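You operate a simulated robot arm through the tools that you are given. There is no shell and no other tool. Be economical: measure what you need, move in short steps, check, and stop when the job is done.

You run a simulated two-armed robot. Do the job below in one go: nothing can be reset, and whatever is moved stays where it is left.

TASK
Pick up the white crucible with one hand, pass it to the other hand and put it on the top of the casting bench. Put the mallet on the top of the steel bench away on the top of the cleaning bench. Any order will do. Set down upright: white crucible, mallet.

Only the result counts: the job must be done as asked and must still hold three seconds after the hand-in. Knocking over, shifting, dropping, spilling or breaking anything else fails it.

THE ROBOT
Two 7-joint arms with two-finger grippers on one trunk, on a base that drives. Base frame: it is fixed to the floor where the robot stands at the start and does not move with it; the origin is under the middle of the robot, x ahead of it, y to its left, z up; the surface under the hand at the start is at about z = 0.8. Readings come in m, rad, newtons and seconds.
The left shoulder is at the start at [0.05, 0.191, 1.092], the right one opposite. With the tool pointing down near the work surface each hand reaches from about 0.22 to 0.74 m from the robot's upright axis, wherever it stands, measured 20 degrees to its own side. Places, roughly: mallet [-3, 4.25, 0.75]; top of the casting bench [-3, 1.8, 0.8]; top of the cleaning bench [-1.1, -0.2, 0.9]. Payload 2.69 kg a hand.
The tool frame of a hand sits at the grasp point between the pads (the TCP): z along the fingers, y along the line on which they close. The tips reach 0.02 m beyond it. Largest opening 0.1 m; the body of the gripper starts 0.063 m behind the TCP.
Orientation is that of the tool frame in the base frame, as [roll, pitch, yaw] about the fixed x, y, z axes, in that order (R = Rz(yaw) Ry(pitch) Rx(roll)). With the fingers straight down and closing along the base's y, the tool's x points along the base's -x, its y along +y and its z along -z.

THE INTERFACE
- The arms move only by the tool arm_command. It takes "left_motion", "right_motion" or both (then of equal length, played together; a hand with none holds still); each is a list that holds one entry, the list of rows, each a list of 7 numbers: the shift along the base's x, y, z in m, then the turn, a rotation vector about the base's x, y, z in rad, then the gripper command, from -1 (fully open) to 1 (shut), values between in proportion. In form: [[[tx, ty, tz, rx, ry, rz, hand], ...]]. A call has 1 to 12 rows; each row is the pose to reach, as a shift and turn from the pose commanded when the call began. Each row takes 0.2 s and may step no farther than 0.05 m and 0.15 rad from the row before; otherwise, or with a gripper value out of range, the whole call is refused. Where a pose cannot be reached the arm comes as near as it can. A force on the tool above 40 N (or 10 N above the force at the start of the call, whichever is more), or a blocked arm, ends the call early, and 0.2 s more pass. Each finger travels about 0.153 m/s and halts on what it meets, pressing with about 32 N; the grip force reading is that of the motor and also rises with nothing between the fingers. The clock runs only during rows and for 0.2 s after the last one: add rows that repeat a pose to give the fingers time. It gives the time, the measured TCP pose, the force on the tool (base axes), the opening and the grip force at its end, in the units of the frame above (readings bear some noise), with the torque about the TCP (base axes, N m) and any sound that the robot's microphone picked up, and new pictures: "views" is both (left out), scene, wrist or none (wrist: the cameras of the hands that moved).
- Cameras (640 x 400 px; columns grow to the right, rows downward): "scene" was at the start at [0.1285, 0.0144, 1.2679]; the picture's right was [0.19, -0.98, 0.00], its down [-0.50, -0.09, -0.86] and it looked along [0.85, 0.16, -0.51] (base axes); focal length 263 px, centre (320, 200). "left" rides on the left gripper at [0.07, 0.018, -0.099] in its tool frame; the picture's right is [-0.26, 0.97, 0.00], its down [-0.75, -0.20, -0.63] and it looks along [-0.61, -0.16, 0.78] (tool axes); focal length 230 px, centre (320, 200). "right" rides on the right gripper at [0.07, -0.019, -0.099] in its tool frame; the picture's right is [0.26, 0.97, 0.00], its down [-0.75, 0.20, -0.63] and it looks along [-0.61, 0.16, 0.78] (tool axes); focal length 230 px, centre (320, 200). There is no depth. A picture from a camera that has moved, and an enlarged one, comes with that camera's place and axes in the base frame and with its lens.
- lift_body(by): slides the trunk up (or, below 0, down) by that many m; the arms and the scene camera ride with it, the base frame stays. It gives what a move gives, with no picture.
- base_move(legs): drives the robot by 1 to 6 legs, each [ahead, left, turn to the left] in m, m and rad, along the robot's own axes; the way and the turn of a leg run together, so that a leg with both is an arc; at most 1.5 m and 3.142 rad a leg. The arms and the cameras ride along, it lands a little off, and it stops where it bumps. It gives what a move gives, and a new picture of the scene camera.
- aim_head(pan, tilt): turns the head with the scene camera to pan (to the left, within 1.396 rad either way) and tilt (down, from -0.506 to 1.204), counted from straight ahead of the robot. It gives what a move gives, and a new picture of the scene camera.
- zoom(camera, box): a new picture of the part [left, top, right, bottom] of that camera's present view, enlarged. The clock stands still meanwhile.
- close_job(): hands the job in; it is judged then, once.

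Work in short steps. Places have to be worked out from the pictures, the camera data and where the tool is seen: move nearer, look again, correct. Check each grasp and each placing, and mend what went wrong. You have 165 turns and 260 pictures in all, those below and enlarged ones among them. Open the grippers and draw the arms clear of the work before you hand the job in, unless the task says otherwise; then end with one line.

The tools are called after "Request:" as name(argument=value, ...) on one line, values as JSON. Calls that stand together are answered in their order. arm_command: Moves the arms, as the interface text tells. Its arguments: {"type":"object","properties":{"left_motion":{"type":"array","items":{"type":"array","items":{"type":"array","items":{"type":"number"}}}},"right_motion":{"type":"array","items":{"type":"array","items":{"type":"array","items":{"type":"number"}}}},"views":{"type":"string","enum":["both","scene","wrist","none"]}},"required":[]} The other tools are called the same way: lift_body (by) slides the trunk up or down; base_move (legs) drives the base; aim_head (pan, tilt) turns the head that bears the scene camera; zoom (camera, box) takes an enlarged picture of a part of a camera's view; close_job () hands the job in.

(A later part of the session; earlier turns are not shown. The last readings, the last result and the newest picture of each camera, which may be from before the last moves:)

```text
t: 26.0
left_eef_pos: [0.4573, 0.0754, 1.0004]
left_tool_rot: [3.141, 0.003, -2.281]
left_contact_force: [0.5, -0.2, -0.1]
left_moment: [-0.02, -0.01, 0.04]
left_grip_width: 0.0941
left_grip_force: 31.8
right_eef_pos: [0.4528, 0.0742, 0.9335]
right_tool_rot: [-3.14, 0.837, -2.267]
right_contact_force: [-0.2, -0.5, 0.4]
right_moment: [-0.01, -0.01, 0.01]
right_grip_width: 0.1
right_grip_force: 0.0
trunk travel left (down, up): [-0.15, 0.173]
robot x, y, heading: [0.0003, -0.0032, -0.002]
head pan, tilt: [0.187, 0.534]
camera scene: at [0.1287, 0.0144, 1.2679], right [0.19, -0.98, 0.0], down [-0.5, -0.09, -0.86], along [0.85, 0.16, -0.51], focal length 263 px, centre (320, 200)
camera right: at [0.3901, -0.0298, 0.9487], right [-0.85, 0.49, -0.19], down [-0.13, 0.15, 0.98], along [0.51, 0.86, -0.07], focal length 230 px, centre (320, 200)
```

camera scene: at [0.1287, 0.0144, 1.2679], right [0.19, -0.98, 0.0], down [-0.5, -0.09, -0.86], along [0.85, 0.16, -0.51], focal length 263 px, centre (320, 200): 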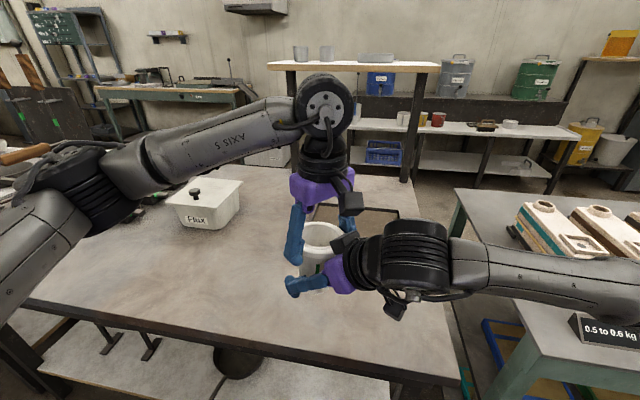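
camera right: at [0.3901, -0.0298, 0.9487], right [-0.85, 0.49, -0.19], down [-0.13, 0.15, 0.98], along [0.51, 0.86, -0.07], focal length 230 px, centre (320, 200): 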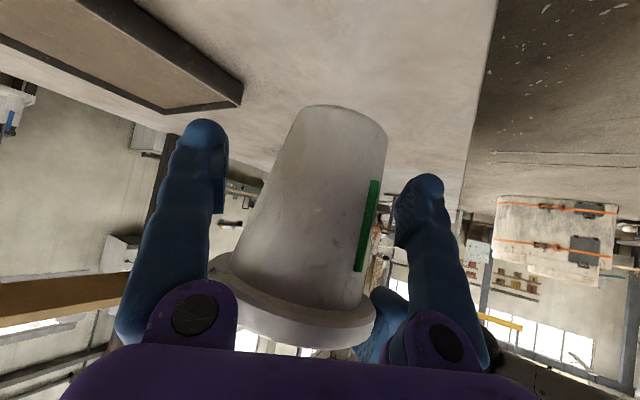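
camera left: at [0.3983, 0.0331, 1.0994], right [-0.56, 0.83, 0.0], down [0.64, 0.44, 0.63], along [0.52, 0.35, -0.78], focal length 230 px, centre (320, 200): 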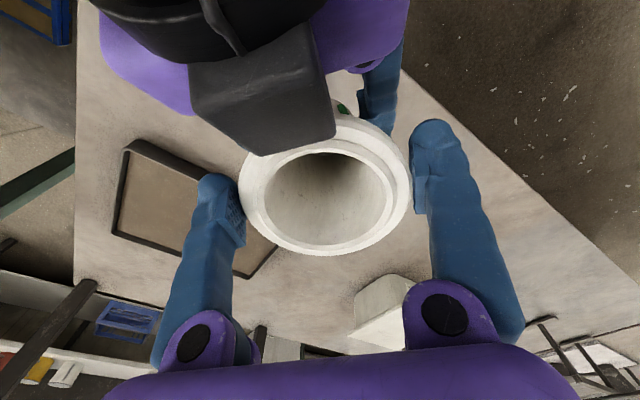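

The left hand holds it; its width settled to 0.094 m and the right hand is free of load. I draw the right hand back horizontally, along its own azimuth.

Request:
arm_command(right_motion=[[[-0.006, -0.008, 0, 0, 0, 0, -1], [-0.019, -0.023, 0, 0, 0, 0, -1], [-0.039, -0.046, 0, 0, 0, 0, -1], [-0.064, -0.077, 0, 0, 0, 0, -1], [-0.09, -0.107, 0, 0, 0, 0, -1], [-0.115, -0.137, 0, 0, 0, 0, -1]]])

Request:
zoom(camera="scene", box=[240, 150, 400, 300])

```text
t: 27.4
left_eef_pos: [0.4575, 0.0752, 1.0007]
left_tool_rot: [-3.14, 0.001, -2.282]
left_contact_force: [-0.5, -0.5, 0.5]
left_moment: [0.0, 0.0, -0.01]
left_grip_width: 0.0941
left_grip_force: 31.9
right_eef_pos: [0.3658, -0.048, 0.9328]
right_tool_rot: [3.138, 0.839, -2.269]
right_contact_force: [0.7, -1.0, 0.4]
right_moment: [0.0, -0.03, -0.03]
right_grip_width: 0.1001
right_grip_force: 0.1
right hand out of reach, approached as far as the arm can: row 6
trunk travel left (down, up): [-0.15, 0.173]
robot x, y, heading: [0.0013, -0.0005, -0.004]
head pan, tilt: [0.187, 0.534]
camera scene: at [0.1289, 0.0146, 1.2678], right [0.19, -0.98, 0.0], down [-0.5, -0.09, -0.86], along [0.85, 0.16, -0.51], focal length 263 px, centre (320, 200)
camera right: at [0.3034, -0.1519, 0.9468], right [-0.85, 0.49, -0.19], down [-0.13, 0.15, 0.98], along [0.51, 0.86, -0.07], focal length 230 px, centre (320, 200)
```

scene: 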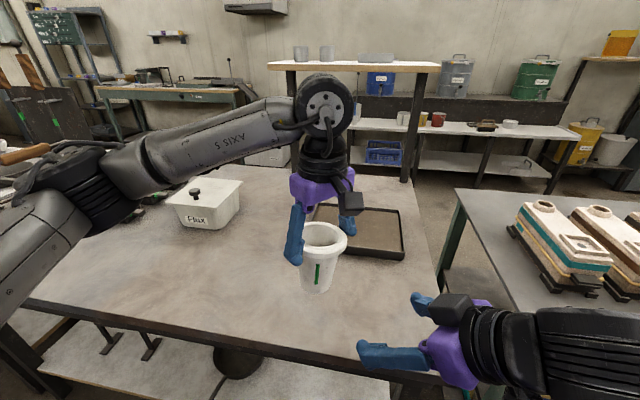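
right: 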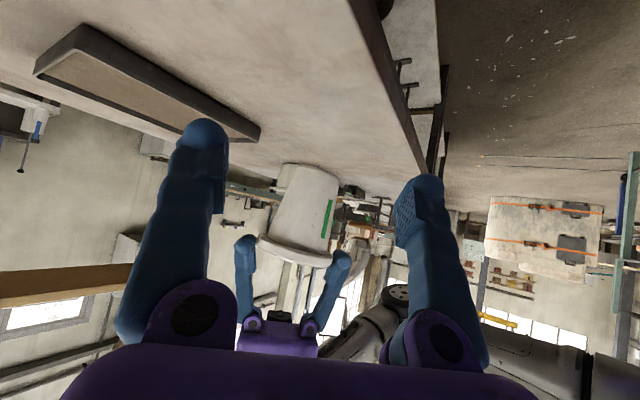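

```text
2.67 times, centred on (320, 225) of scene
camera zoom: at [0.1289, 0.0146, 1.2678], right [0.19, -0.98, 0.0], down [-0.5, -0.09, -0.86], along [0.85, 0.16, -0.51], focal length 700 px, centre (320, 133)
```

zoom: 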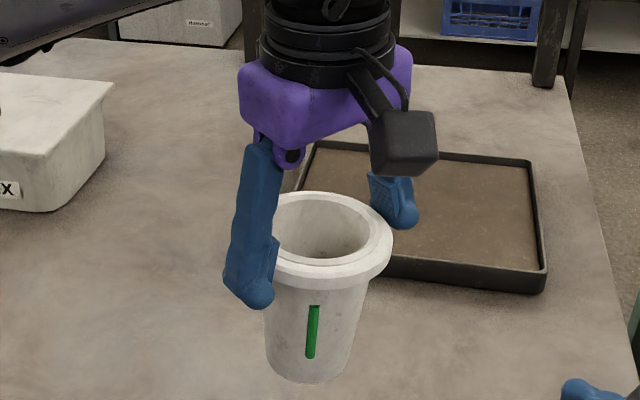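

The transfer worked. I lift the crucible a bit for travel and pan the head left and right to see the surroundings.

Request:
arm_command(left_motion=[[[0, 0, 0.02, 0, 0, 0, 1], [0, 0.01, 0.05, 0, 0, 0, 1], [0, 0.02, 0.07, 0, 0, 0, 1]]], right_motion=[[[0, 0, 0.02, 0, 0, 0, -1], [0, -0.03, 0.05, 0, 0, 0, -1], [0, -0.06, 0.07, 0, 0, 0, -1]]], views="none")

Request:
aim_head(pan=1.39, tilt=0.3)

Request:
aim_head(pan=-1.39, tilt=0.3)

```text
t: 28.2
left_eef_pos: [0.4555, 0.0958, 1.0713]
left_tool_rot: [-3.141, 0.0, -2.283]
left_contact_force: [0.2, -0.2, -2.7]
left_moment: [-0.01, 0.01, 0.02]
left_grip_width: 0.0942
left_grip_force: 32.1
right_eef_pos: [0.3787, -0.1069, 1.0067]
right_tool_rot: [3.14, 0.838, -2.268]
right_contact_force: [0.1, -0.2, 0.0]
right_moment: [-0.03, -0.03, 0.02]
right_grip_width: 0.0999
right_grip_force: 0.0
right hand out of reach, approached as far as the arm can: row 2, 3
trunk travel left (down, up): [-0.15, 0.173]
robot x, y, heading: [0.0012, 0.0025, -0.004]
head pan, tilt: [0.187, 0.534]
```

```text
t: 29.6
left_eef_pos: [0.4562, 0.0945, 1.0715]
left_tool_rot: [3.141, 0.001, -2.282]
left_contact_force: [-0.2, -0.1, -3.0]
left_moment: [-0.02, 0.0, -0.01]
left_grip_width: 0.0941
left_grip_force: 31.7
right_eef_pos: [0.378, -0.1048, 1.0059]
right_tool_rot: [3.139, 0.837, -2.27]
right_contact_force: [-0.5, 0.0, 0.4]
right_moment: [-0.01, -0.01, -0.02]
right_grip_width: 0.1
right_grip_force: 0.1
trunk travel left (down, up): [-0.15, 0.173]
robot x, y, heading: [-0.0037, -0.0003, 0.001]
head pan, tilt: [1.389, 0.3]
camera scene: at [0.0571, 0.0895, 1.2895], right [0.98, -0.18, 0.0], down [-0.05, -0.29, -0.96], along [0.17, 0.94, -0.3], focal length 263 px, centre (320, 200)
```

scene: 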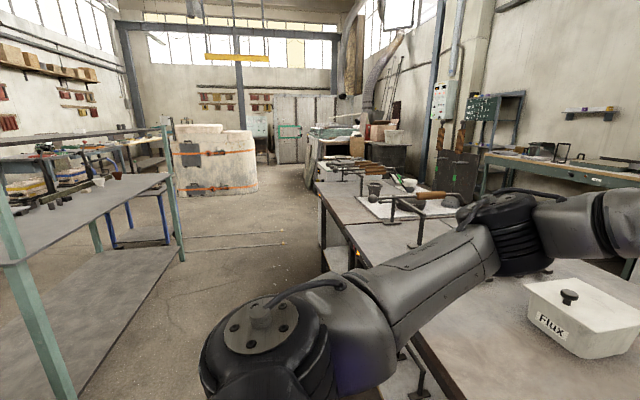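

```text
t: 32.0
left_eef_pos: [0.4563, 0.0952, 1.07]
left_tool_rot: [-3.14, 0.001, -2.282]
left_contact_force: [0.0, -1.4, -3.0]
left_moment: [-0.01, -0.01, 0.0]
left_grip_width: 0.0938
left_grip_force: 32.1
right_eef_pos: [0.3789, -0.1045, 1.0057]
right_tool_rot: [3.14, 0.835, -2.269]
right_contact_force: [-0.2, -0.1, 0.3]
right_moment: [-0.01, 0.01, 0.01]
right_grip_width: 0.0999
right_grip_force: 0.1
trunk travel left (down, up): [-0.15, 0.173]
robot x, y, heading: [0.0017, -0.0022, -0.003]
head pan, tilt: [-1.389, 0.3]
camera scene: at [0.057, -0.0942, 1.2895], right [-0.98, -0.18, 0.0], down [-0.05, 0.29, -0.96], along [0.17, -0.94, -0.3], focal length 263 px, centre (320, 200)
```

scene: 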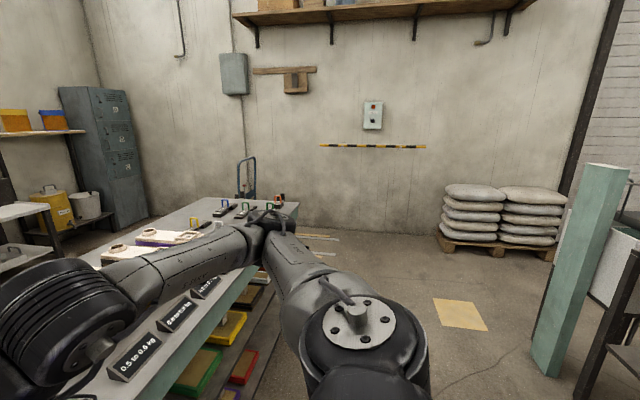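

Benches lie behind and to the left with an aisle along y. I raise the trunk so both arms clear everything on the benches, back up slightly, and turn left.

Request:
lift_body(by=0.15)

Request:
aim_head(pan=0.6, tilt=0.45)

Request:
base_move(legs=[[-0.12, 0, 0], [0, 0, 0.8]])

```text
t: 33.8
left_eef_pos: [0.4567, 0.0949, 1.2197]
left_tool_rot: [-3.141, -0.001, -2.281]
left_contact_force: [0.0, 0.2, -3.9]
left_moment: [-0.01, 0.03, 0.0]
left_grip_width: 0.0941
left_grip_force: 32.0
right_eef_pos: [0.3785, -0.1056, 1.1551]
right_tool_rot: [3.139, 0.839, -2.269]
right_contact_force: [1.1, 0.0, 0.4]
right_moment: [-0.01, 0.0, 0.01]
right_grip_width: 0.1001
right_grip_force: 0.1
trunk travel left (down, up): [-0.3, 0.023]
robot x, y, heading: [0.0005, 0.0013, -0.0]
head pan, tilt: [-1.389, 0.3]
```

```text
t: 35.7
left_eef_pos: [0.4563, 0.095, 1.221]
left_tool_rot: [-3.14, -0.001, -2.281]
left_contact_force: [0.5, 0.3, -2.7]
left_moment: [0.0, 0.01, 0.0]
left_grip_width: 0.0938
left_grip_force: 31.8
right_eef_pos: [0.3788, -0.1052, 1.1567]
right_tool_rot: [3.14, 0.839, -2.268]
right_contact_force: [-0.1, 0.5, 0.4]
right_moment: [0.0, 0.01, -0.06]
right_grip_width: 0.1
right_grip_force: 0.2
trunk travel left (down, up): [-0.3, 0.023]
robot x, y, heading: [0.0001, 0.0001, 0.004]
head pan, tilt: [0.6, 0.45]
camera scene: at [0.116, 0.0495, 1.4255], right [0.56, -0.83, 0.0], down [-0.36, -0.25, -0.9], along [0.74, 0.51, -0.44], focal length 263 px, centre (320, 200)
```

scene: 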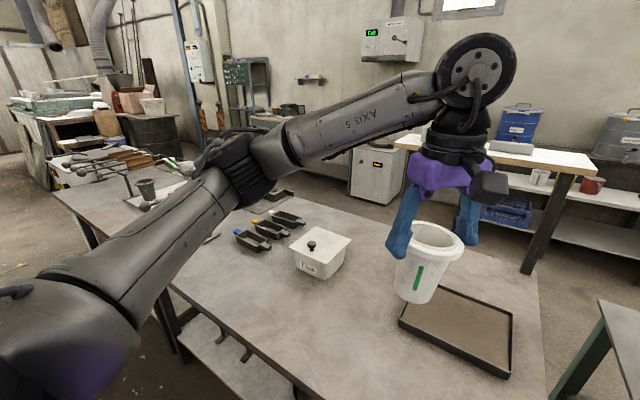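

```text
t: 39.1
left_eef_pos: [0.1292, 0.3949, 1.2204]
left_tool_rot: [-3.14, 0.001, -1.48]
left_contact_force: [-0.9, -0.4, -3.2]
left_moment: [-0.03, -0.06, 0.01]
left_grip_width: 0.094
left_grip_force: 31.4
right_eef_pos: [0.218, 0.2, 1.1544]
right_tool_rot: [3.14, 0.838, -1.466]
right_contact_force: [0.8, -0.8, -0.4]
right_moment: [-0.02, 0.01, 0.02]
right_grip_width: 0.0999
right_grip_force: 0.0
trunk travel left (down, up): [-0.3, 0.023]
robot x, y, heading: [-0.1171, 0.0009, 0.798]
head pan, tilt: [0.6, 0.45]
camera scene: at [-0.077, 0.1172, 1.4255], right [0.99, -0.17, 0.0], down [-0.07, -0.43, -0.9], along [0.15, 0.89, -0.44], focal length 263 px, centre (320, 200)
```

scene: 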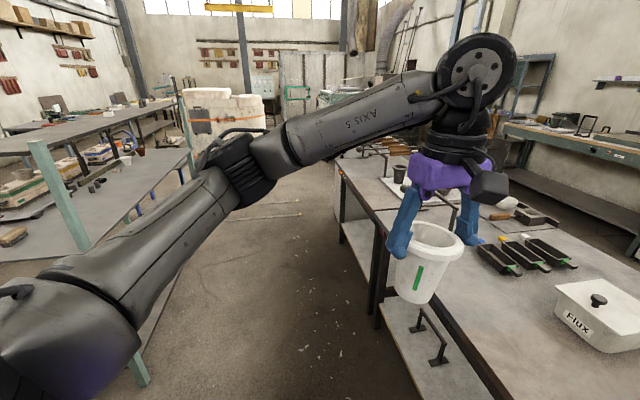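

The turn is clear. I finish turning to face along +y and drive ahead past the rack.

Request:
base_move(legs=[[0, 0, 0.77], [1.4, 0, 0]])

Request:
aim_head(pan=1.2, tilt=0.35)

```text
t: 48.0
left_eef_pos: [-0.2012, 1.8369, 1.221]
left_tool_rot: [3.141, -0.001, -0.719]
left_contact_force: [1.0, 0.4, -3.0]
left_moment: [-0.04, -0.01, -0.01]
left_grip_width: 0.0934
left_grip_force: 31.8
right_eef_pos: [-0.0011, 1.7585, 1.1551]
right_tool_rot: [3.139, 0.836, -0.704]
right_contact_force: [-0.6, 0.4, -0.7]
right_moment: [-0.03, 0.02, 0.01]
right_grip_width: 0.1002
right_grip_force: 0.0
trunk travel left (down, up): [-0.3, 0.023]
robot x, y, heading: [-0.1132, 1.3765, 1.566]
head pan, tilt: [0.6, 0.45]
camera scene: at [-0.1602, 1.4943, 1.4255], right [0.83, 0.56, 0.0], down [0.24, -0.36, -0.9], along [-0.5, 0.75, -0.44], focal length 263 px, centre (320, 200)
```

scene: 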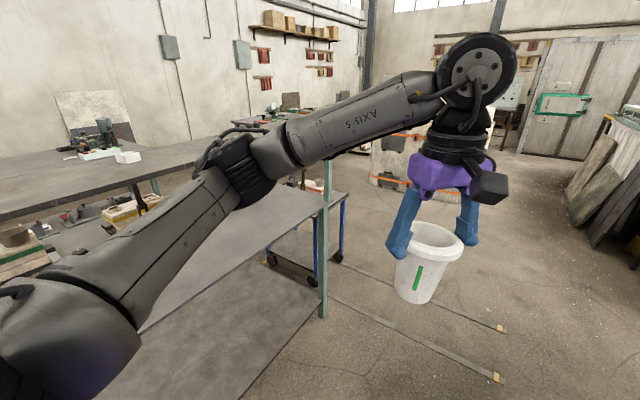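

```text
t: 49.0
left_eef_pos: [-0.2001, 1.8359, 1.2196]
left_tool_rot: [-3.14, 0.001, -0.718]
left_contact_force: [-0.6, 0.7, -1.9]
left_moment: [0.0, -0.06, 0.0]
left_grip_width: 0.0937
left_grip_force: 31.7
right_eef_pos: [-0.0019, 1.7597, 1.1556]
right_tool_rot: [3.139, 0.837, -0.704]
right_contact_force: [-0.1, 0.8, 0.7]
right_moment: [0.0, 0.01, -0.04]
right_grip_width: 0.0998
right_grip_force: 0.0
trunk travel left (down, up): [-0.3, 0.023]
robot x, y, heading: [-0.1067, 1.3845, 1.564]
head pan, tilt: [1.201, 0.351]
camera scene: at [-0.1954, 1.4523, 1.4347], right [0.37, 0.93, 0.0], down [0.32, -0.13, -0.94], along [-0.87, 0.35, -0.34], focal length 263 px, centre (320, 200)
```

scene: 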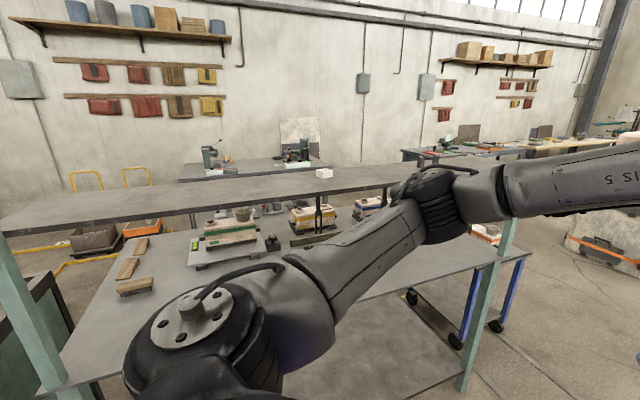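

I continue 1.2 m along the aisle and look left around the rack's end.

Request:
base_move(legs=[[1.2, 0, 0]])

Request:
aim_head(pan=1.39, tilt=0.35)

```text
t: 55.1
left_eef_pos: [-0.18, 3.0559, 1.2215]
left_tool_rot: [-3.141, 0.001, -0.73]
left_contact_force: [-0.2, 0.6, -2.8]
left_moment: [0.0, -0.03, 0.04]
left_grip_width: 0.0933
left_grip_force: 31.6
right_eef_pos: [0.0193, 2.9751, 1.1558]
right_tool_rot: [3.14, 0.835, -0.718]
right_contact_force: [-1.1, 0.4, 0.7]
right_moment: [-0.01, -0.02, 0.02]
right_grip_width: 0.1
right_grip_force: 0.2
trunk travel left (down, up): [-0.3, 0.023]
robot x, y, heading: [-0.0931, 2.5984, 1.554]
head pan, tilt: [1.201, 0.351]
camera scene: at [-0.1792, 2.6705, 1.4348], right [0.38, 0.93, 0.0], down [0.32, -0.13, -0.94], along [-0.87, 0.36, -0.34], focal length 263 px, centre (320, 200)
```

scene: 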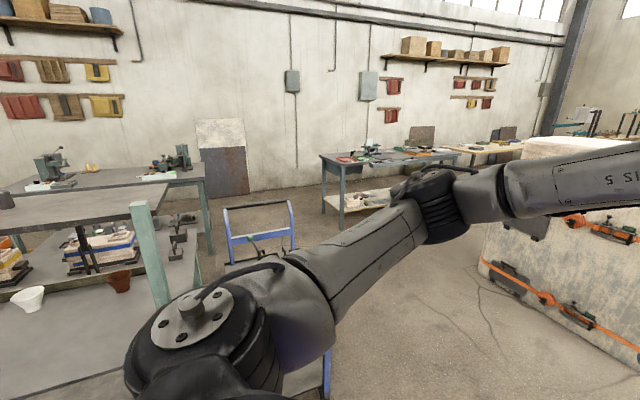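

```text
t: 55.9
left_eef_pos: [-0.1797, 3.0547, 1.2212]
left_tool_rot: [3.141, 0.0, -0.73]
left_contact_force: [-0.7, 0.0, -3.7]
left_moment: [0.01, -0.04, -0.02]
left_grip_width: 0.0935
left_grip_force: 31.5
right_eef_pos: [0.0197, 2.9737, 1.1562]
right_tool_rot: [3.138, 0.836, -0.714]
right_contact_force: [-0.5, -0.1, 0.4]
right_moment: [-0.02, 0.0, 0.01]
right_grip_width: 0.1
right_grip_force: 0.1
trunk travel left (down, up): [-0.3, 0.023]
robot x, y, heading: [-0.0953, 2.5957, 1.551]
head pan, tilt: [1.389, 0.351]
camera scene: at [-0.1843, 2.6535, 1.4348], right [0.2, 0.98, 0.0], down [0.34, -0.07, -0.94], along [-0.92, 0.19, -0.34], focal length 263 px, centre (320, 200)
```

scene: 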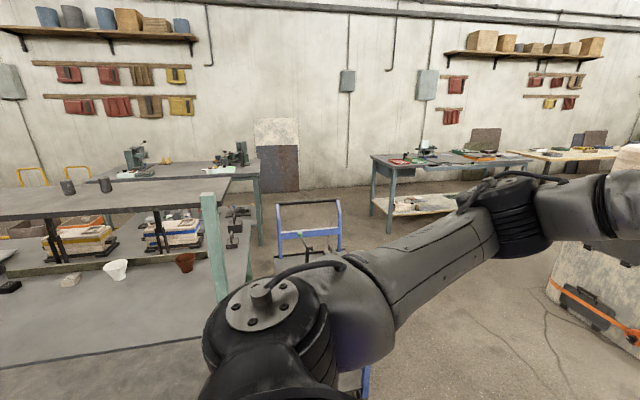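

The casting bench is the wall table, near corner about (-2.6, 2.5), and the steel bench with the mallet is further right. A blue trolley stands around (-1.3, 2.85), so I pass at y ≈ 3.7: go ahead, turn left to face -x, and look.

Request:
base_move(legs=[[1.1, 0, 0], [0, 0, 1.59]])

Request:
aim_head(pan=0.1, tilt=0.5)

```text
t: 65.4
left_eef_pos: [-0.5354, 3.6285, 1.2205]
left_tool_rot: [-3.141, -0.001, 0.839]
left_contact_force: [-0.4, -0.3, -2.3]
left_moment: [0.05, 0.01, -0.03]
left_grip_width: 0.0926
left_grip_force: 31.6
right_eef_pos: [-0.4535, 3.8276, 1.1577]
right_tool_rot: [3.139, 0.836, 0.854]
right_contact_force: [0.7, -0.8, 0.0]
right_moment: [-0.01, -0.02, -0.03]
right_grip_width: 0.0999
right_grip_force: 0.1
trunk travel left (down, up): [-0.3, 0.023]
robot x, y, heading: [-0.0776, 3.7141, 3.121]
head pan, tilt: [1.389, 0.351]
camera scene: at [-0.136, 3.6219, 1.4348], right [-0.98, 0.2, 0.0], down [0.07, 0.34, -0.94], along [-0.19, -0.92, -0.34], focal length 263 px, centre (320, 200)
```

scene: 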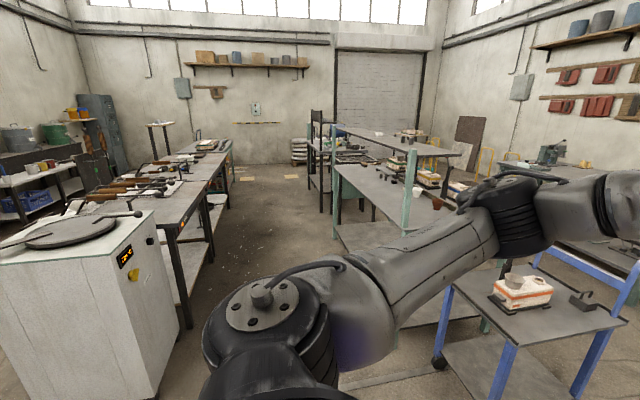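

```text
t: 66.8
left_eef_pos: [-0.5348, 3.629, 1.2206]
left_tool_rot: [3.141, 0.001, 0.84]
left_contact_force: [0.0, 0.6, -3.9]
left_moment: [0.03, 0.01, -0.04]
left_grip_width: 0.0931
left_grip_force: 32.0
right_eef_pos: [-0.455, 3.8275, 1.1568]
right_tool_rot: [3.139, 0.835, 0.853]
right_contact_force: [0.2, -0.7, 0.4]
right_moment: [-0.01, -0.02, 0.0]
right_grip_width: 0.1001
right_grip_force: 0.1
trunk travel left (down, up): [-0.3, 0.023]
robot x, y, heading: [-0.0755, 3.7145, 3.117]
head pan, tilt: [0.099, 0.499]
camera scene: at [-0.208, 3.7058, 1.4211], right [-0.08, 1.0, 0.0], down [0.48, 0.04, -0.88], along [-0.88, -0.07, -0.48], focal length 263 px, centre (320, 200)
```

scene: 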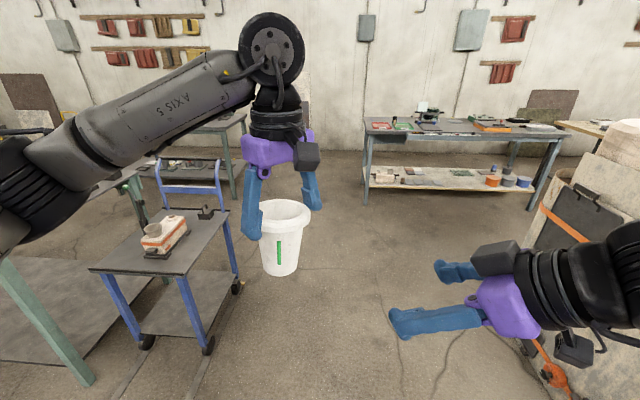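

The way west is clear. I drive ahead 2.0 m, then strafe left toward the casting bench.

Request:
base_move(legs=[[1.0, 0, 0], [1.0, 0, 0.02]])

Request:
aim_head(pan=0.6, tilt=0.5)

```text
t: 76.8
left_eef_pos: [-2.5332, 3.6563, 1.2208]
left_tool_rot: [3.141, -0.001, 0.857]
left_contact_force: [-0.1, 0.3, -3.5]
left_moment: [0.03, -0.04, -0.04]
left_grip_width: 0.0925
left_grip_force: 32.0
right_eef_pos: [-2.4538, 3.8575, 1.1558]
right_tool_rot: [3.14, 0.836, 0.871]
right_contact_force: [-0.6, 0.5, -0.7]
right_moment: [-0.02, 0.03, 0.0]
right_grip_width: 0.0999
right_grip_force: 0.1
trunk travel left (down, up): [-0.3, 0.023]
robot x, y, heading: [-2.0794, 3.7488, 3.141]
head pan, tilt: [0.099, 0.499]
camera scene: at [-2.2066, 3.7398, 1.4211], right [-0.1, 1.0, 0.0], down [0.48, 0.05, -0.88], along [-0.87, -0.08, -0.48], focal length 263 px, centre (320, 200)
```

scene: 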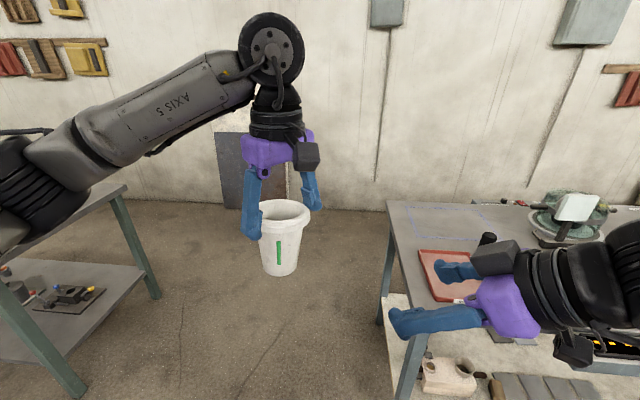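

```text
t: 77.7
left_eef_pos: [-2.5331, 3.6571, 1.2212]
left_tool_rot: [3.141, 0.001, 0.857]
left_contact_force: [-0.5, 0.1, -3.7]
left_moment: [0.05, -0.03, -0.04]
left_grip_width: 0.0923
left_grip_force: 32.1
right_eef_pos: [-2.4544, 3.8581, 1.1552]
right_tool_rot: [3.14, 0.836, 0.869]
right_contact_force: [0.1, 0.1, -1.3]
right_moment: [0.02, 0.0, -0.01]
right_grip_width: 0.0999
right_grip_force: 0.0
trunk travel left (down, up): [-0.3, 0.023]
robot x, y, heading: [-2.0748, 3.7516, 3.137]
head pan, tilt: [0.6, 0.499]
camera scene: at [-2.1912, 3.6975, 1.4211], right [-0.56, 0.83, 0.0], down [0.4, 0.27, -0.88], along [-0.73, -0.49, -0.48], focal length 263 px, centre (320, 200)
```

scene: 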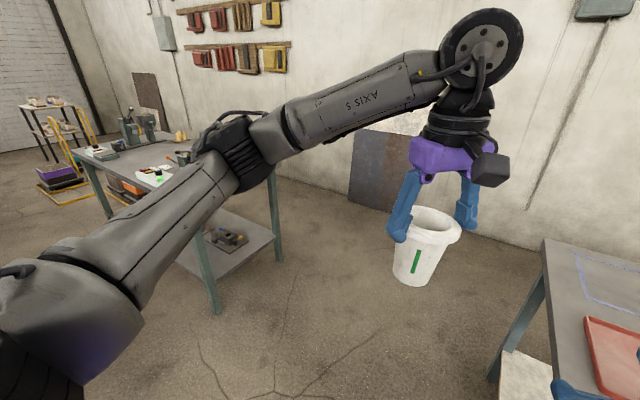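

The bench spans about x -2.7 to -3.4, y up to 2.55. I strafe left 1.3 m and look at its top for a free spot.

Request:
base_move(legs=[[0, 1.3, 0]])

Request:
aim_head(pan=0.3, tilt=0.6)

```text
t: 89.3
left_eef_pos: [-2.5355, 2.361, 1.2202]
left_tool_rot: [3.141, -0.001, 0.858]
left_contact_force: [-1.1, 0.1, -1.8]
left_moment: [0.03, -0.01, 0.01]
left_grip_width: 0.0921
left_grip_force: 31.9
right_eef_pos: [-2.4592, 2.5596, 1.1558]
right_tool_rot: [3.141, 0.836, 0.87]
right_contact_force: [-0.2, 0.1, -0.1]
right_moment: [-0.04, 0.01, 0.02]
right_grip_width: 0.1
right_grip_force: 0.2
trunk travel left (down, up): [-0.3, 0.023]
robot x, y, heading: [-2.08, 2.4535, 3.139]
head pan, tilt: [0.6, 0.499]
camera scene: at [-2.1943, 2.4002, 1.4211], right [-0.56, 0.83, 0.0], down [0.4, 0.27, -0.88], along [-0.73, -0.49, -0.48], focal length 263 px, centre (320, 200)
```

scene: 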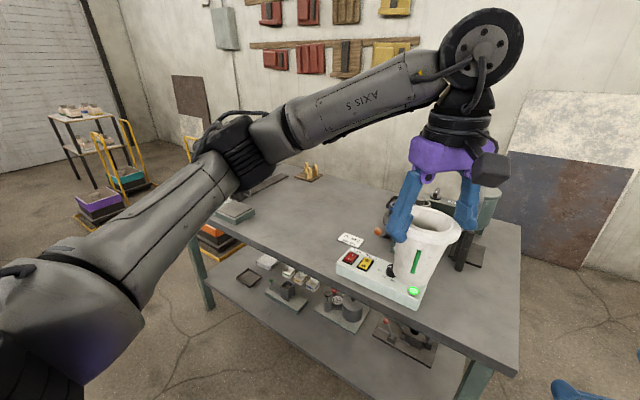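

```text
t: 90.1
left_eef_pos: [-2.5366, 2.3604, 1.2209]
left_tool_rot: [-3.141, 0.0, 0.856]
left_contact_force: [-0.1, -0.7, -2.0]
left_moment: [0.05, -0.02, 0.04]
left_grip_width: 0.0922
left_grip_force: 32.2
right_eef_pos: [-2.4569, 2.56, 1.156]
right_tool_rot: [3.139, 0.838, 0.871]
right_contact_force: [1.1, 0.7, -0.3]
right_moment: [0.01, -0.01, 0.05]
right_grip_width: 0.1
right_grip_force: 0.0
trunk travel left (down, up): [-0.3, 0.023]
robot x, y, heading: [-2.0789, 2.4536, 3.139]
head pan, tilt: [0.3, 0.6]
camera scene: at [-2.2036, 2.4255, 1.412], right [-0.29, 0.96, 0.0], down [0.54, 0.17, -0.83], along [-0.79, -0.24, -0.56], focal length 263 px, centre (320, 200)
```

scene: 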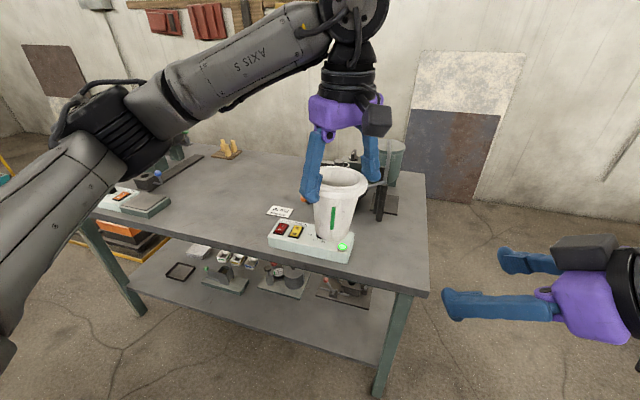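

The middle of the bench is clear around (-2.9, 1.72). I strafe left 0.58 m and drive ahead 0.2 m to reach it.

Request:
base_move(legs=[[0, 0.58, 0], [0.2, 0, 0]])

Request:
aim_head(pan=0.2, tilt=0.75)

```text
t: 97.0
left_eef_pos: [-2.7386, 1.771, 1.2215]
left_tool_rot: [3.141, -0.001, 0.853]
left_contact_force: [0.0, 0.2, -3.7]
left_moment: [0.01, -0.02, 0.0]
left_grip_width: 0.0918
left_grip_force: 32.4
right_eef_pos: [-2.6602, 1.9709, 1.1557]
right_tool_rot: [3.14, 0.836, 0.87]
right_contact_force: [0.1, 0.0, 0.3]
right_moment: [-0.02, 0.02, 0.01]
right_grip_width: 0.1
right_grip_force: 0.1
trunk travel left (down, up): [-0.3, 0.023]
robot x, y, heading: [-2.28, 1.8678, 3.137]
head pan, tilt: [0.3, 0.6]
camera scene: at [-2.4074, 1.8358, 1.4119], right [-0.29, 0.96, 0.0], down [0.54, 0.16, -0.82], along [-0.79, -0.24, -0.57], focal length 263 px, centre (320, 200)
```

scene: 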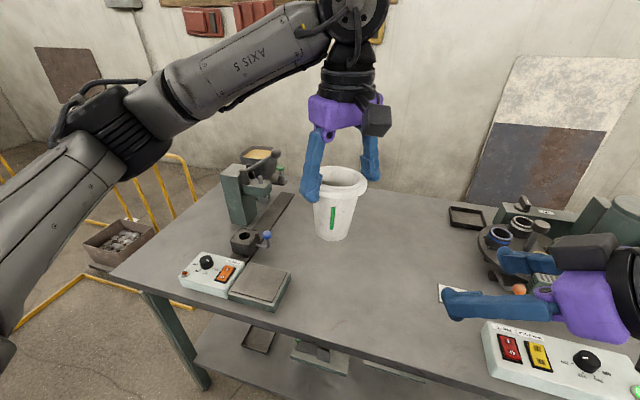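

```text
t: 97.7
left_eef_pos: [-2.7388, 1.7714, 1.2214]
left_tool_rot: [-3.141, 0.0, 0.853]
left_contact_force: [0.8, -0.2, -2.8]
left_moment: [0.06, -0.01, 0.01]
left_grip_width: 0.0918
left_grip_force: 31.2
right_eef_pos: [-2.66, 1.9708, 1.1566]
right_tool_rot: [3.14, 0.838, 0.869]
right_contact_force: [0.5, 0.4, -0.4]
right_moment: [0.0, -0.01, -0.02]
right_grip_width: 0.0997
right_grip_force: 0.1
trunk travel left (down, up): [-0.3, 0.023]
robot x, y, heading: [-2.2811, 1.8692, 3.143]
head pan, tilt: [0.201, 0.75]
camera scene: at [-2.4034, 1.8454, 1.3992], right [-0.2, 0.98, 0.0], down [0.67, 0.13, -0.73], along [-0.72, -0.14, -0.68], focal length 263 px, centre (320, 200)
```

scene: 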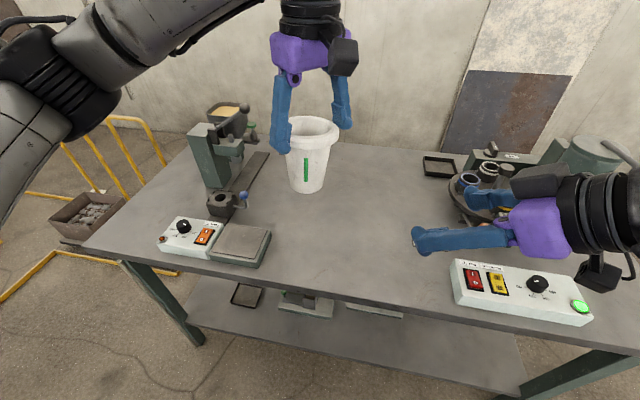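

A clear area lies around (-2.92, 1.80). I extend the left arm there and lower until the base is about 2 cm above the bench.

Request:
arm_command(left_motion=[[[-0.036, 0.006, -0.02, 0, 0, 0, 1], [-0.072, 0.012, -0.04, 0, 0, 0, 1], [-0.108, 0.018, -0.06, 0, 0, 0, 1], [-0.144, 0.024, -0.08, 0, 0, 0, 1], [-0.18, 0.03, -0.1, 0, 0, 0, 1], [-0.18, 0.03, -0.14, 0, 0, 0, 1], [-0.18, 0.03, -0.18, 0, 0, 0, 1], [-0.18, 0.03, -0.22, 0, 0, 0, 1], [-0.18, 0.03, -0.25, 0, 0, 0, 1], [-0.18, 0.03, -0.25, 0, 0, 0, 1]]])

Request:
zoom(camera="scene", box=[240, 80, 440, 270])

```text
t: 99.9
left_eef_pos: [-2.9179, 1.8022, 0.9696]
left_tool_rot: [-3.142, -0.001, 0.855]
left_contact_force: [-0.6, 0.5, -2.6]
left_moment: [0.06, 0.0, 0.02]
left_grip_width: 0.0917
left_grip_force: 32.1
right_eef_pos: [-2.661, 1.9712, 1.1564]
right_tool_rot: [3.141, 0.834, 0.868]
right_contact_force: [0.2, 0.2, -0.3]
right_moment: [0.01, -0.05, -0.03]
right_grip_width: 0.1001
right_grip_force: 0.0
trunk travel left (down, up): [-0.3, 0.023]
robot x, y, heading: [-2.2838, 1.8628, 3.135]
head pan, tilt: [0.201, 0.75]
camera scene: at [-2.4035, 1.8454, 1.3991], right [-0.19, 0.98, 0.0], down [0.67, 0.13, -0.73], along [-0.72, -0.14, -0.68], focal length 263 px, centre (320, 200)
camera left: at [-2.8578, 1.8408, 1.0682], right [0.56, -0.83, 0.0], down [-0.64, -0.43, 0.63], along [-0.52, -0.35, -0.78], focal length 230 px, centre (320, 200)
```

scene: 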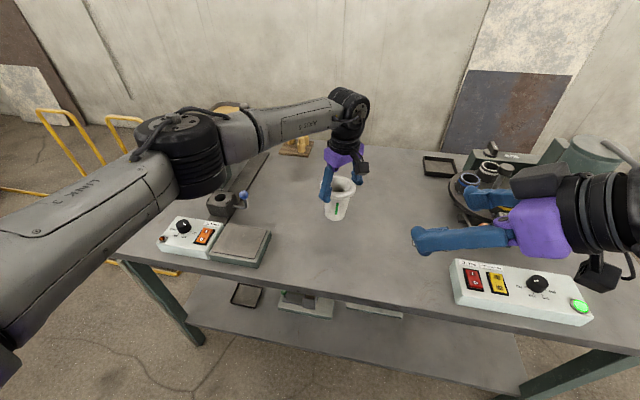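
left: 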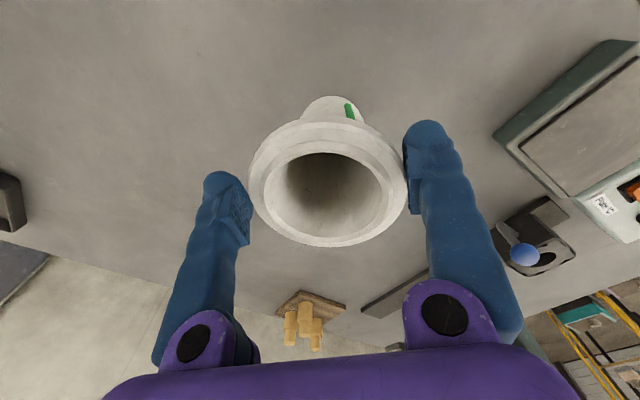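

```text
2.11 times, centred on (340, 175) of scene
camera zoom: at [-2.4035, 1.8454, 1.3991], right [-0.19, 0.98, 0.0], down [0.67, 0.13, -0.73], along [-0.72, -0.14, -0.68], focal length 553 px, centre (278, 253)
```

zoom: 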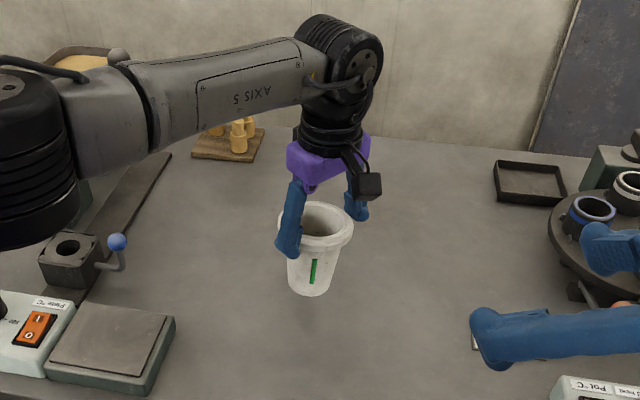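

The crucible hangs upright over the clear area, but the left elbow is fairly near the press at the left. I shift the robot 7 cm to the right for more room, then check.

Request:
base_move(legs=[[0, -0.07, 0]])

Request:
aim_head(pan=0.7, tilt=0.6)

```text
t: 101.1
left_eef_pos: [-2.917, 1.8711, 0.9692]
left_tool_rot: [-3.141, 0.0, 0.855]
left_contact_force: [0.2, -0.1, -2.5]
left_moment: [0.03, -0.02, -0.03]
left_grip_width: 0.0918
left_grip_force: 31.6
right_eef_pos: [-2.6603, 2.0411, 1.1554]
right_tool_rot: [3.14, 0.838, 0.866]
right_contact_force: [-0.3, 0.5, -0.5]
right_moment: [-0.03, 0.01, 0.04]
right_grip_width: 0.0998
right_grip_force: 0.0
trunk travel left (down, up): [-0.3, 0.023]
robot x, y, heading: [-2.2817, 1.9304, 3.137]
head pan, tilt: [0.201, 0.75]
camera scene: at [-2.4034, 1.9147, 1.3991], right [-0.19, 0.98, 0.0], down [0.67, 0.13, -0.73], along [-0.72, -0.14, -0.68], focal length 263 px, centre (320, 200)
```

scene: 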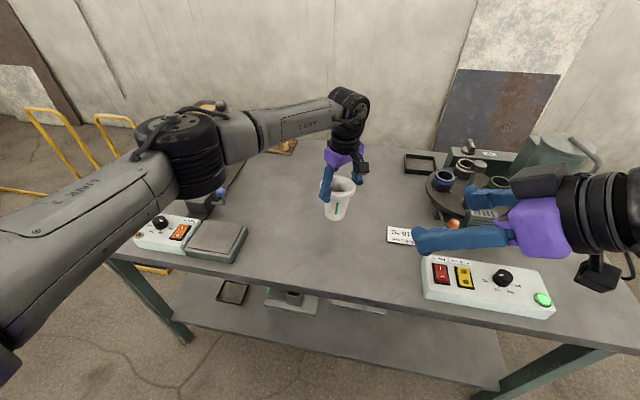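

```text
t: 102.1
left_eef_pos: [-2.9171, 1.8718, 0.9684]
left_tool_rot: [3.141, 0.001, 0.854]
left_contact_force: [0.6, -0.8, -2.1]
left_moment: [0.03, -0.02, 0.0]
left_grip_width: 0.0917
left_grip_force: 32.2
right_eef_pos: [-2.6598, 2.0397, 1.1559]
right_tool_rot: [3.141, 0.836, 0.869]
right_contact_force: [-0.3, -0.4, -0.5]
right_moment: [0.03, 0.04, -0.03]
right_grip_width: 0.0999
right_grip_force: 0.1
trunk travel left (down, up): [-0.3, 0.023]
robot x, y, heading: [-2.2798, 1.9293, 3.138]
head pan, tilt: [0.7, 0.6]
camera scene: at [-2.39, 1.874, 1.412], right [-0.64, 0.77, 0.0], down [0.43, 0.36, -0.82], along [-0.63, -0.53, -0.57], focal length 263 px, centre (320, 200)
```

scene: 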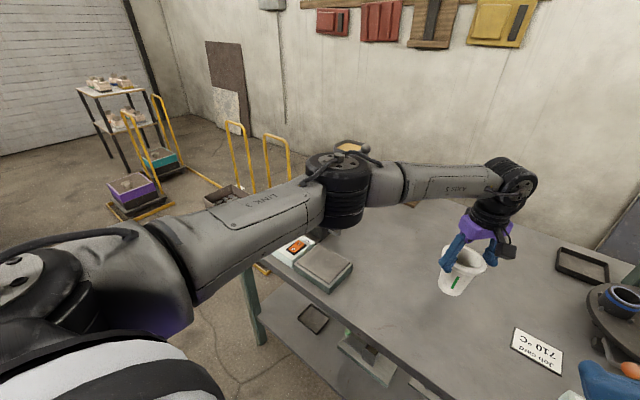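

Elbow now has margin. I lower 5.5 cm and then look at the gap.

Request:
arm_command(left_motion=[[[0, 0, -0.02, 0, 0, 0, 1], [0, 0, -0.04, 0, 0, 0, 1], [0, 0, -0.055, 0, 0, 0, 1], [0, 0, -0.055, 0, 0, 0, 1]]], views="none")

Request:
zoom(camera="scene", box=[400, 200, 560, 300])

```text
t: 102.9
left_eef_pos: [-2.919, 1.8746, 0.9296]
left_tool_rot: [-3.129, 0.006, 0.856]
left_contact_force: [9.1, -1.5, 28.4]
left_moment: [-0.27, -0.24, 0.06]
left_grip_width: 0.0922
left_grip_force: 32.4
right_eef_pos: [-2.6594, 2.0392, 1.1564]
right_tool_rot: [-3.14, 0.837, 0.869]
right_contact_force: [-1.3, 0.4, -0.7]
right_moment: [-0.02, -0.03, 0.03]
right_grip_width: 0.1
right_grip_force: 0.0
trunk travel left (down, up): [-0.3, 0.023]
robot x, y, heading: [-2.2867, 1.9308, 3.139]
head pan, tilt: [0.7, 0.6]
stopped in row 4 (left hand): the force on the tool passed its limit at 41 N (the readings are from after the stop); the commanded pose is now the measured one
```

```text
4.00 times, centred on (480, 250) of scene
camera zoom: at [-2.3881, 1.8739, 1.4125], right [-0.64, 0.77, 0.0], down [0.43, 0.36, -0.83], along [-0.63, -0.53, -0.56], focal length 1051 px, centre (-320, 0)
```

zoom: 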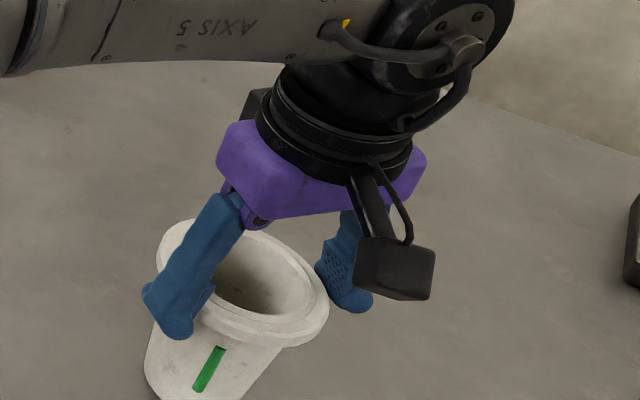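

Contact came at TCP z 0.93, a bit higher than planned, so the crucible had slid slightly in the grip. I ease up in small steps to relieve the press.

Request:
arm_command(left_motion=[[[0, 0, 0.003, 0, 0, 0, 1], [0, 0, 0.003, 0, 0, 0, 1]]])

Request:
aim_head(pan=0.2, tilt=0.6)

Request:
zoom(camera="scene", box=[260, 100, 420, 200])

```text
t: 103.5
left_eef_pos: [-2.9188, 1.873, 0.9292]
left_tool_rot: [-3.127, 0.006, 0.853]
left_contact_force: [-3.2, 3.0, 19.8]
left_moment: [0.42, 1.03, -0.11]
left_grip_width: 0.0924
left_grip_force: 32.0
right_eef_pos: [-2.6582, 2.0406, 1.1572]
right_tool_rot: [-3.14, 0.836, 0.871]
right_contact_force: [-1.3, 0.5, 0.6]
right_moment: [-0.01, -0.02, -0.05]
right_grip_width: 0.1001
right_grip_force: 0.0
trunk travel left (down, up): [-0.3, 0.023]
robot x, y, heading: [-2.2823, 1.9356, 3.133]
head pan, tilt: [0.7, 0.6]
camera scene: at [-2.3875, 1.8745, 1.4123], right [-0.64, 0.77, 0.0], down [0.43, 0.36, -0.83], along [-0.63, -0.53, -0.56], focal length 263 px, centre (320, 200)
camera left: at [-2.8582, 1.9114, 1.0274], right [0.56, -0.83, -0.01], down [-0.63, -0.44, 0.64], along [-0.53, -0.35, -0.77], focal length 230 px, centre (320, 200)
```

scene: 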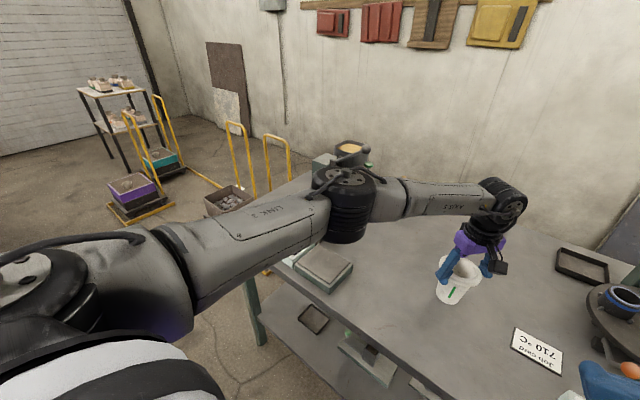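
left: 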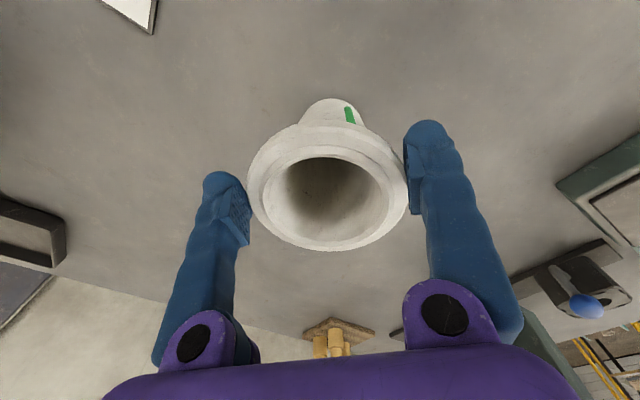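

```text
t: 104.4
left_eef_pos: [-2.9201, 1.8729, 0.9283]
left_tool_rot: [-3.13, 0.006, 0.855]
left_contact_force: [-4.1, 6.7, 19.8]
left_moment: [0.75, 1.16, -0.2]
left_grip_width: 0.0924
left_grip_force: 32.2
right_eef_pos: [-2.6594, 2.0406, 1.1565]
right_tool_rot: [3.141, 0.839, 0.869]
right_contact_force: [0.1, -0.3, 0.1]
right_moment: [0.0, -0.01, -0.02]
right_grip_width: 0.1002
right_grip_force: 0.1
trunk travel left (down, up): [-0.3, 0.023]
robot x, y, heading: [-2.279, 1.9339, 3.137]
head pan, tilt: [0.201, 0.6]
camera scene: at [-2.4063, 1.914, 1.4123], right [-0.2, 0.98, 0.0], down [0.55, 0.11, -0.83], along [-0.81, -0.16, -0.56], focal length 263 px, centre (320, 200)
```

scene: 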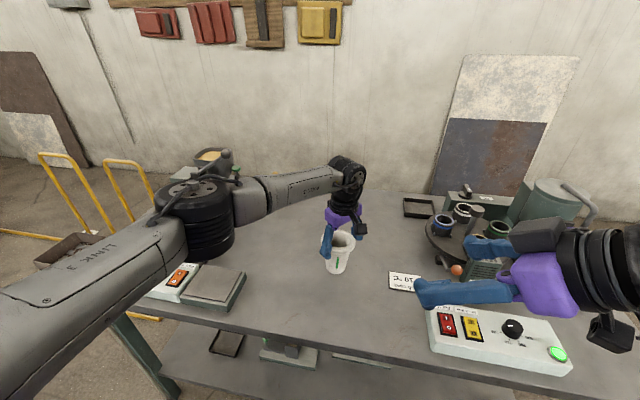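

```text
4.00 times, centred on (340, 150) of scene
camera zoom: at [-2.4063, 1.914, 1.4123], right [-0.2, 0.98, 0.0], down [0.55, 0.11, -0.83], along [-0.81, -0.16, -0.56], focal length 1051 px, centre (240, 400)
```

zoom: 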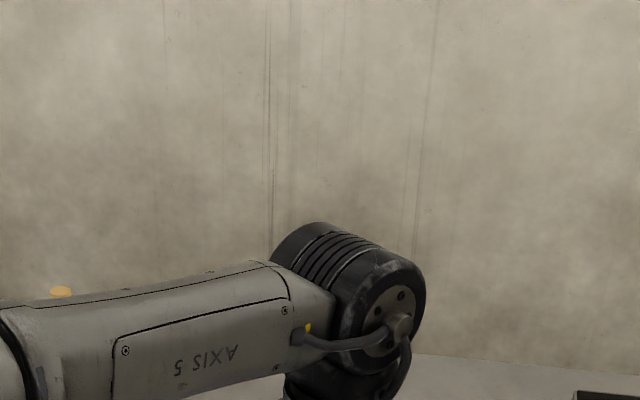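

The wrist view shows the crucible slid about 1.3 cm along the pads but is upright and standing on the bench. The hand still presses at 20 N, so I ease up a few millimetres more until that is gone.

Request:
arm_command(left_motion=[[[0, 0, 0.003, 0, 0, 0, 1], [0, 0, 0.003, 0, 0, 0, 1]]], views="none")

Request:
zoom(camera="scene", box=[280, 190, 400, 290])

```text
t: 105.0
left_eef_pos: [-2.9198, 1.8715, 0.931]
left_tool_rot: [-3.135, 0.003, 0.855]
left_contact_force: [-2.4, 3.9, 8.1]
left_moment: [0.43, 0.52, -0.15]
left_grip_width: 0.0921
left_grip_force: 31.9
right_eef_pos: [-2.6586, 2.0393, 1.1558]
right_tool_rot: [-3.14, 0.838, 0.87]
right_contact_force: [-0.6, -1.1, 0.4]
right_moment: [0.02, -0.05, 0.0]
right_grip_width: 0.1002
right_grip_force: 0.1
trunk travel left (down, up): [-0.3, 0.023]
robot x, y, heading: [-2.2792, 1.932, 3.135]
head pan, tilt: [0.201, 0.6]
```

```text
4.00 times, centred on (340, 240) of scene
camera zoom: at [-2.4073, 1.9137, 1.412], right [-0.19, 0.98, 0.0], down [0.55, 0.11, -0.83], along [-0.81, -0.16, -0.56], focal length 1051 px, centre (240, 40)
```

zoom: 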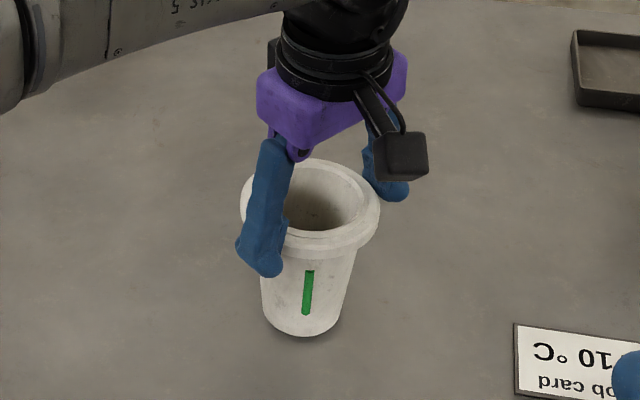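

It stands on the bench, with about 8 N left. I ease up 2 mm more and open gently.

Request:
arm_command(left_motion=[[[0, 0, 0.002, 0, 0, 0, 1], [0, 0, 0.002, 0, 0, 0, 1], [0, 0, 0.002, 0, 0, 0, -0.82], [0, 0, 0.002, 0, 0, 0, -0.9], [0, 0, 0.002, 0, 0, 0, -1], [0, 0, 0.002, 0, 0, 0, -1]]], views="wrist")

Request:
zoom(camera="scene", box=[280, 190, 400, 290])

```text
t: 106.4
left_eef_pos: [-2.9204, 1.8714, 0.9317]
left_tool_rot: [-3.133, 0.004, 0.854]
left_contact_force: [1.3, -0.9, 0.5]
left_moment: [-0.01, -0.01, 0.03]
left_grip_width: 0.1001
left_grip_force: 0.1
right_eef_pos: [-2.66, 2.0401, 1.1556]
right_tool_rot: [3.141, 0.836, 0.87]
right_contact_force: [-0.1, -0.2, 0.4]
right_moment: [-0.03, 0.01, 0.0]
right_grip_width: 0.1002
right_grip_force: 0.0
trunk travel left (down, up): [-0.3, 0.023]
robot x, y, heading: [-2.2803, 1.9332, 3.137]
head pan, tilt: [0.201, 0.6]
camera left: at [-2.8587, 1.9106, 1.0306], right [0.56, -0.83, -0.01], down [-0.64, -0.44, 0.63], along [-0.53, -0.35, -0.77], focal length 230 px, centre (320, 200)
```

left: 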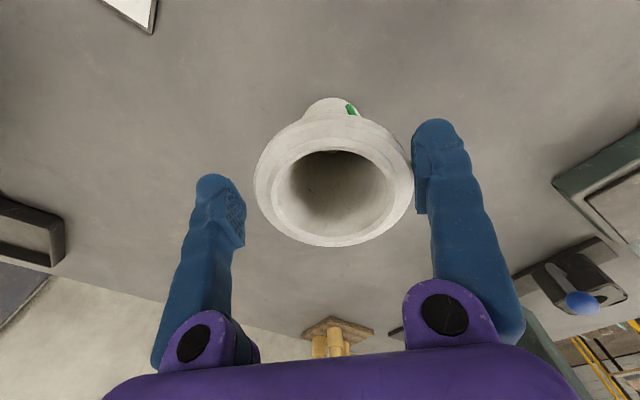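

```text
4.00 times, centred on (340, 240) of scene
camera zoom: at [-2.408, 1.9131, 1.4121], right [-0.19, 0.98, 0.0], down [0.55, 0.11, -0.83], along [-0.81, -0.16, -0.56], focal length 1051 px, centre (240, 40)
```

zoom: 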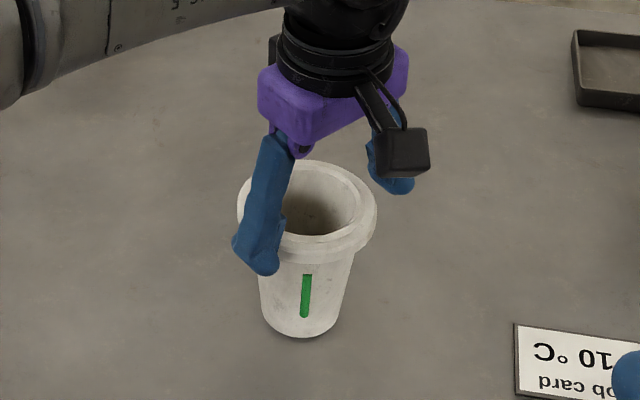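

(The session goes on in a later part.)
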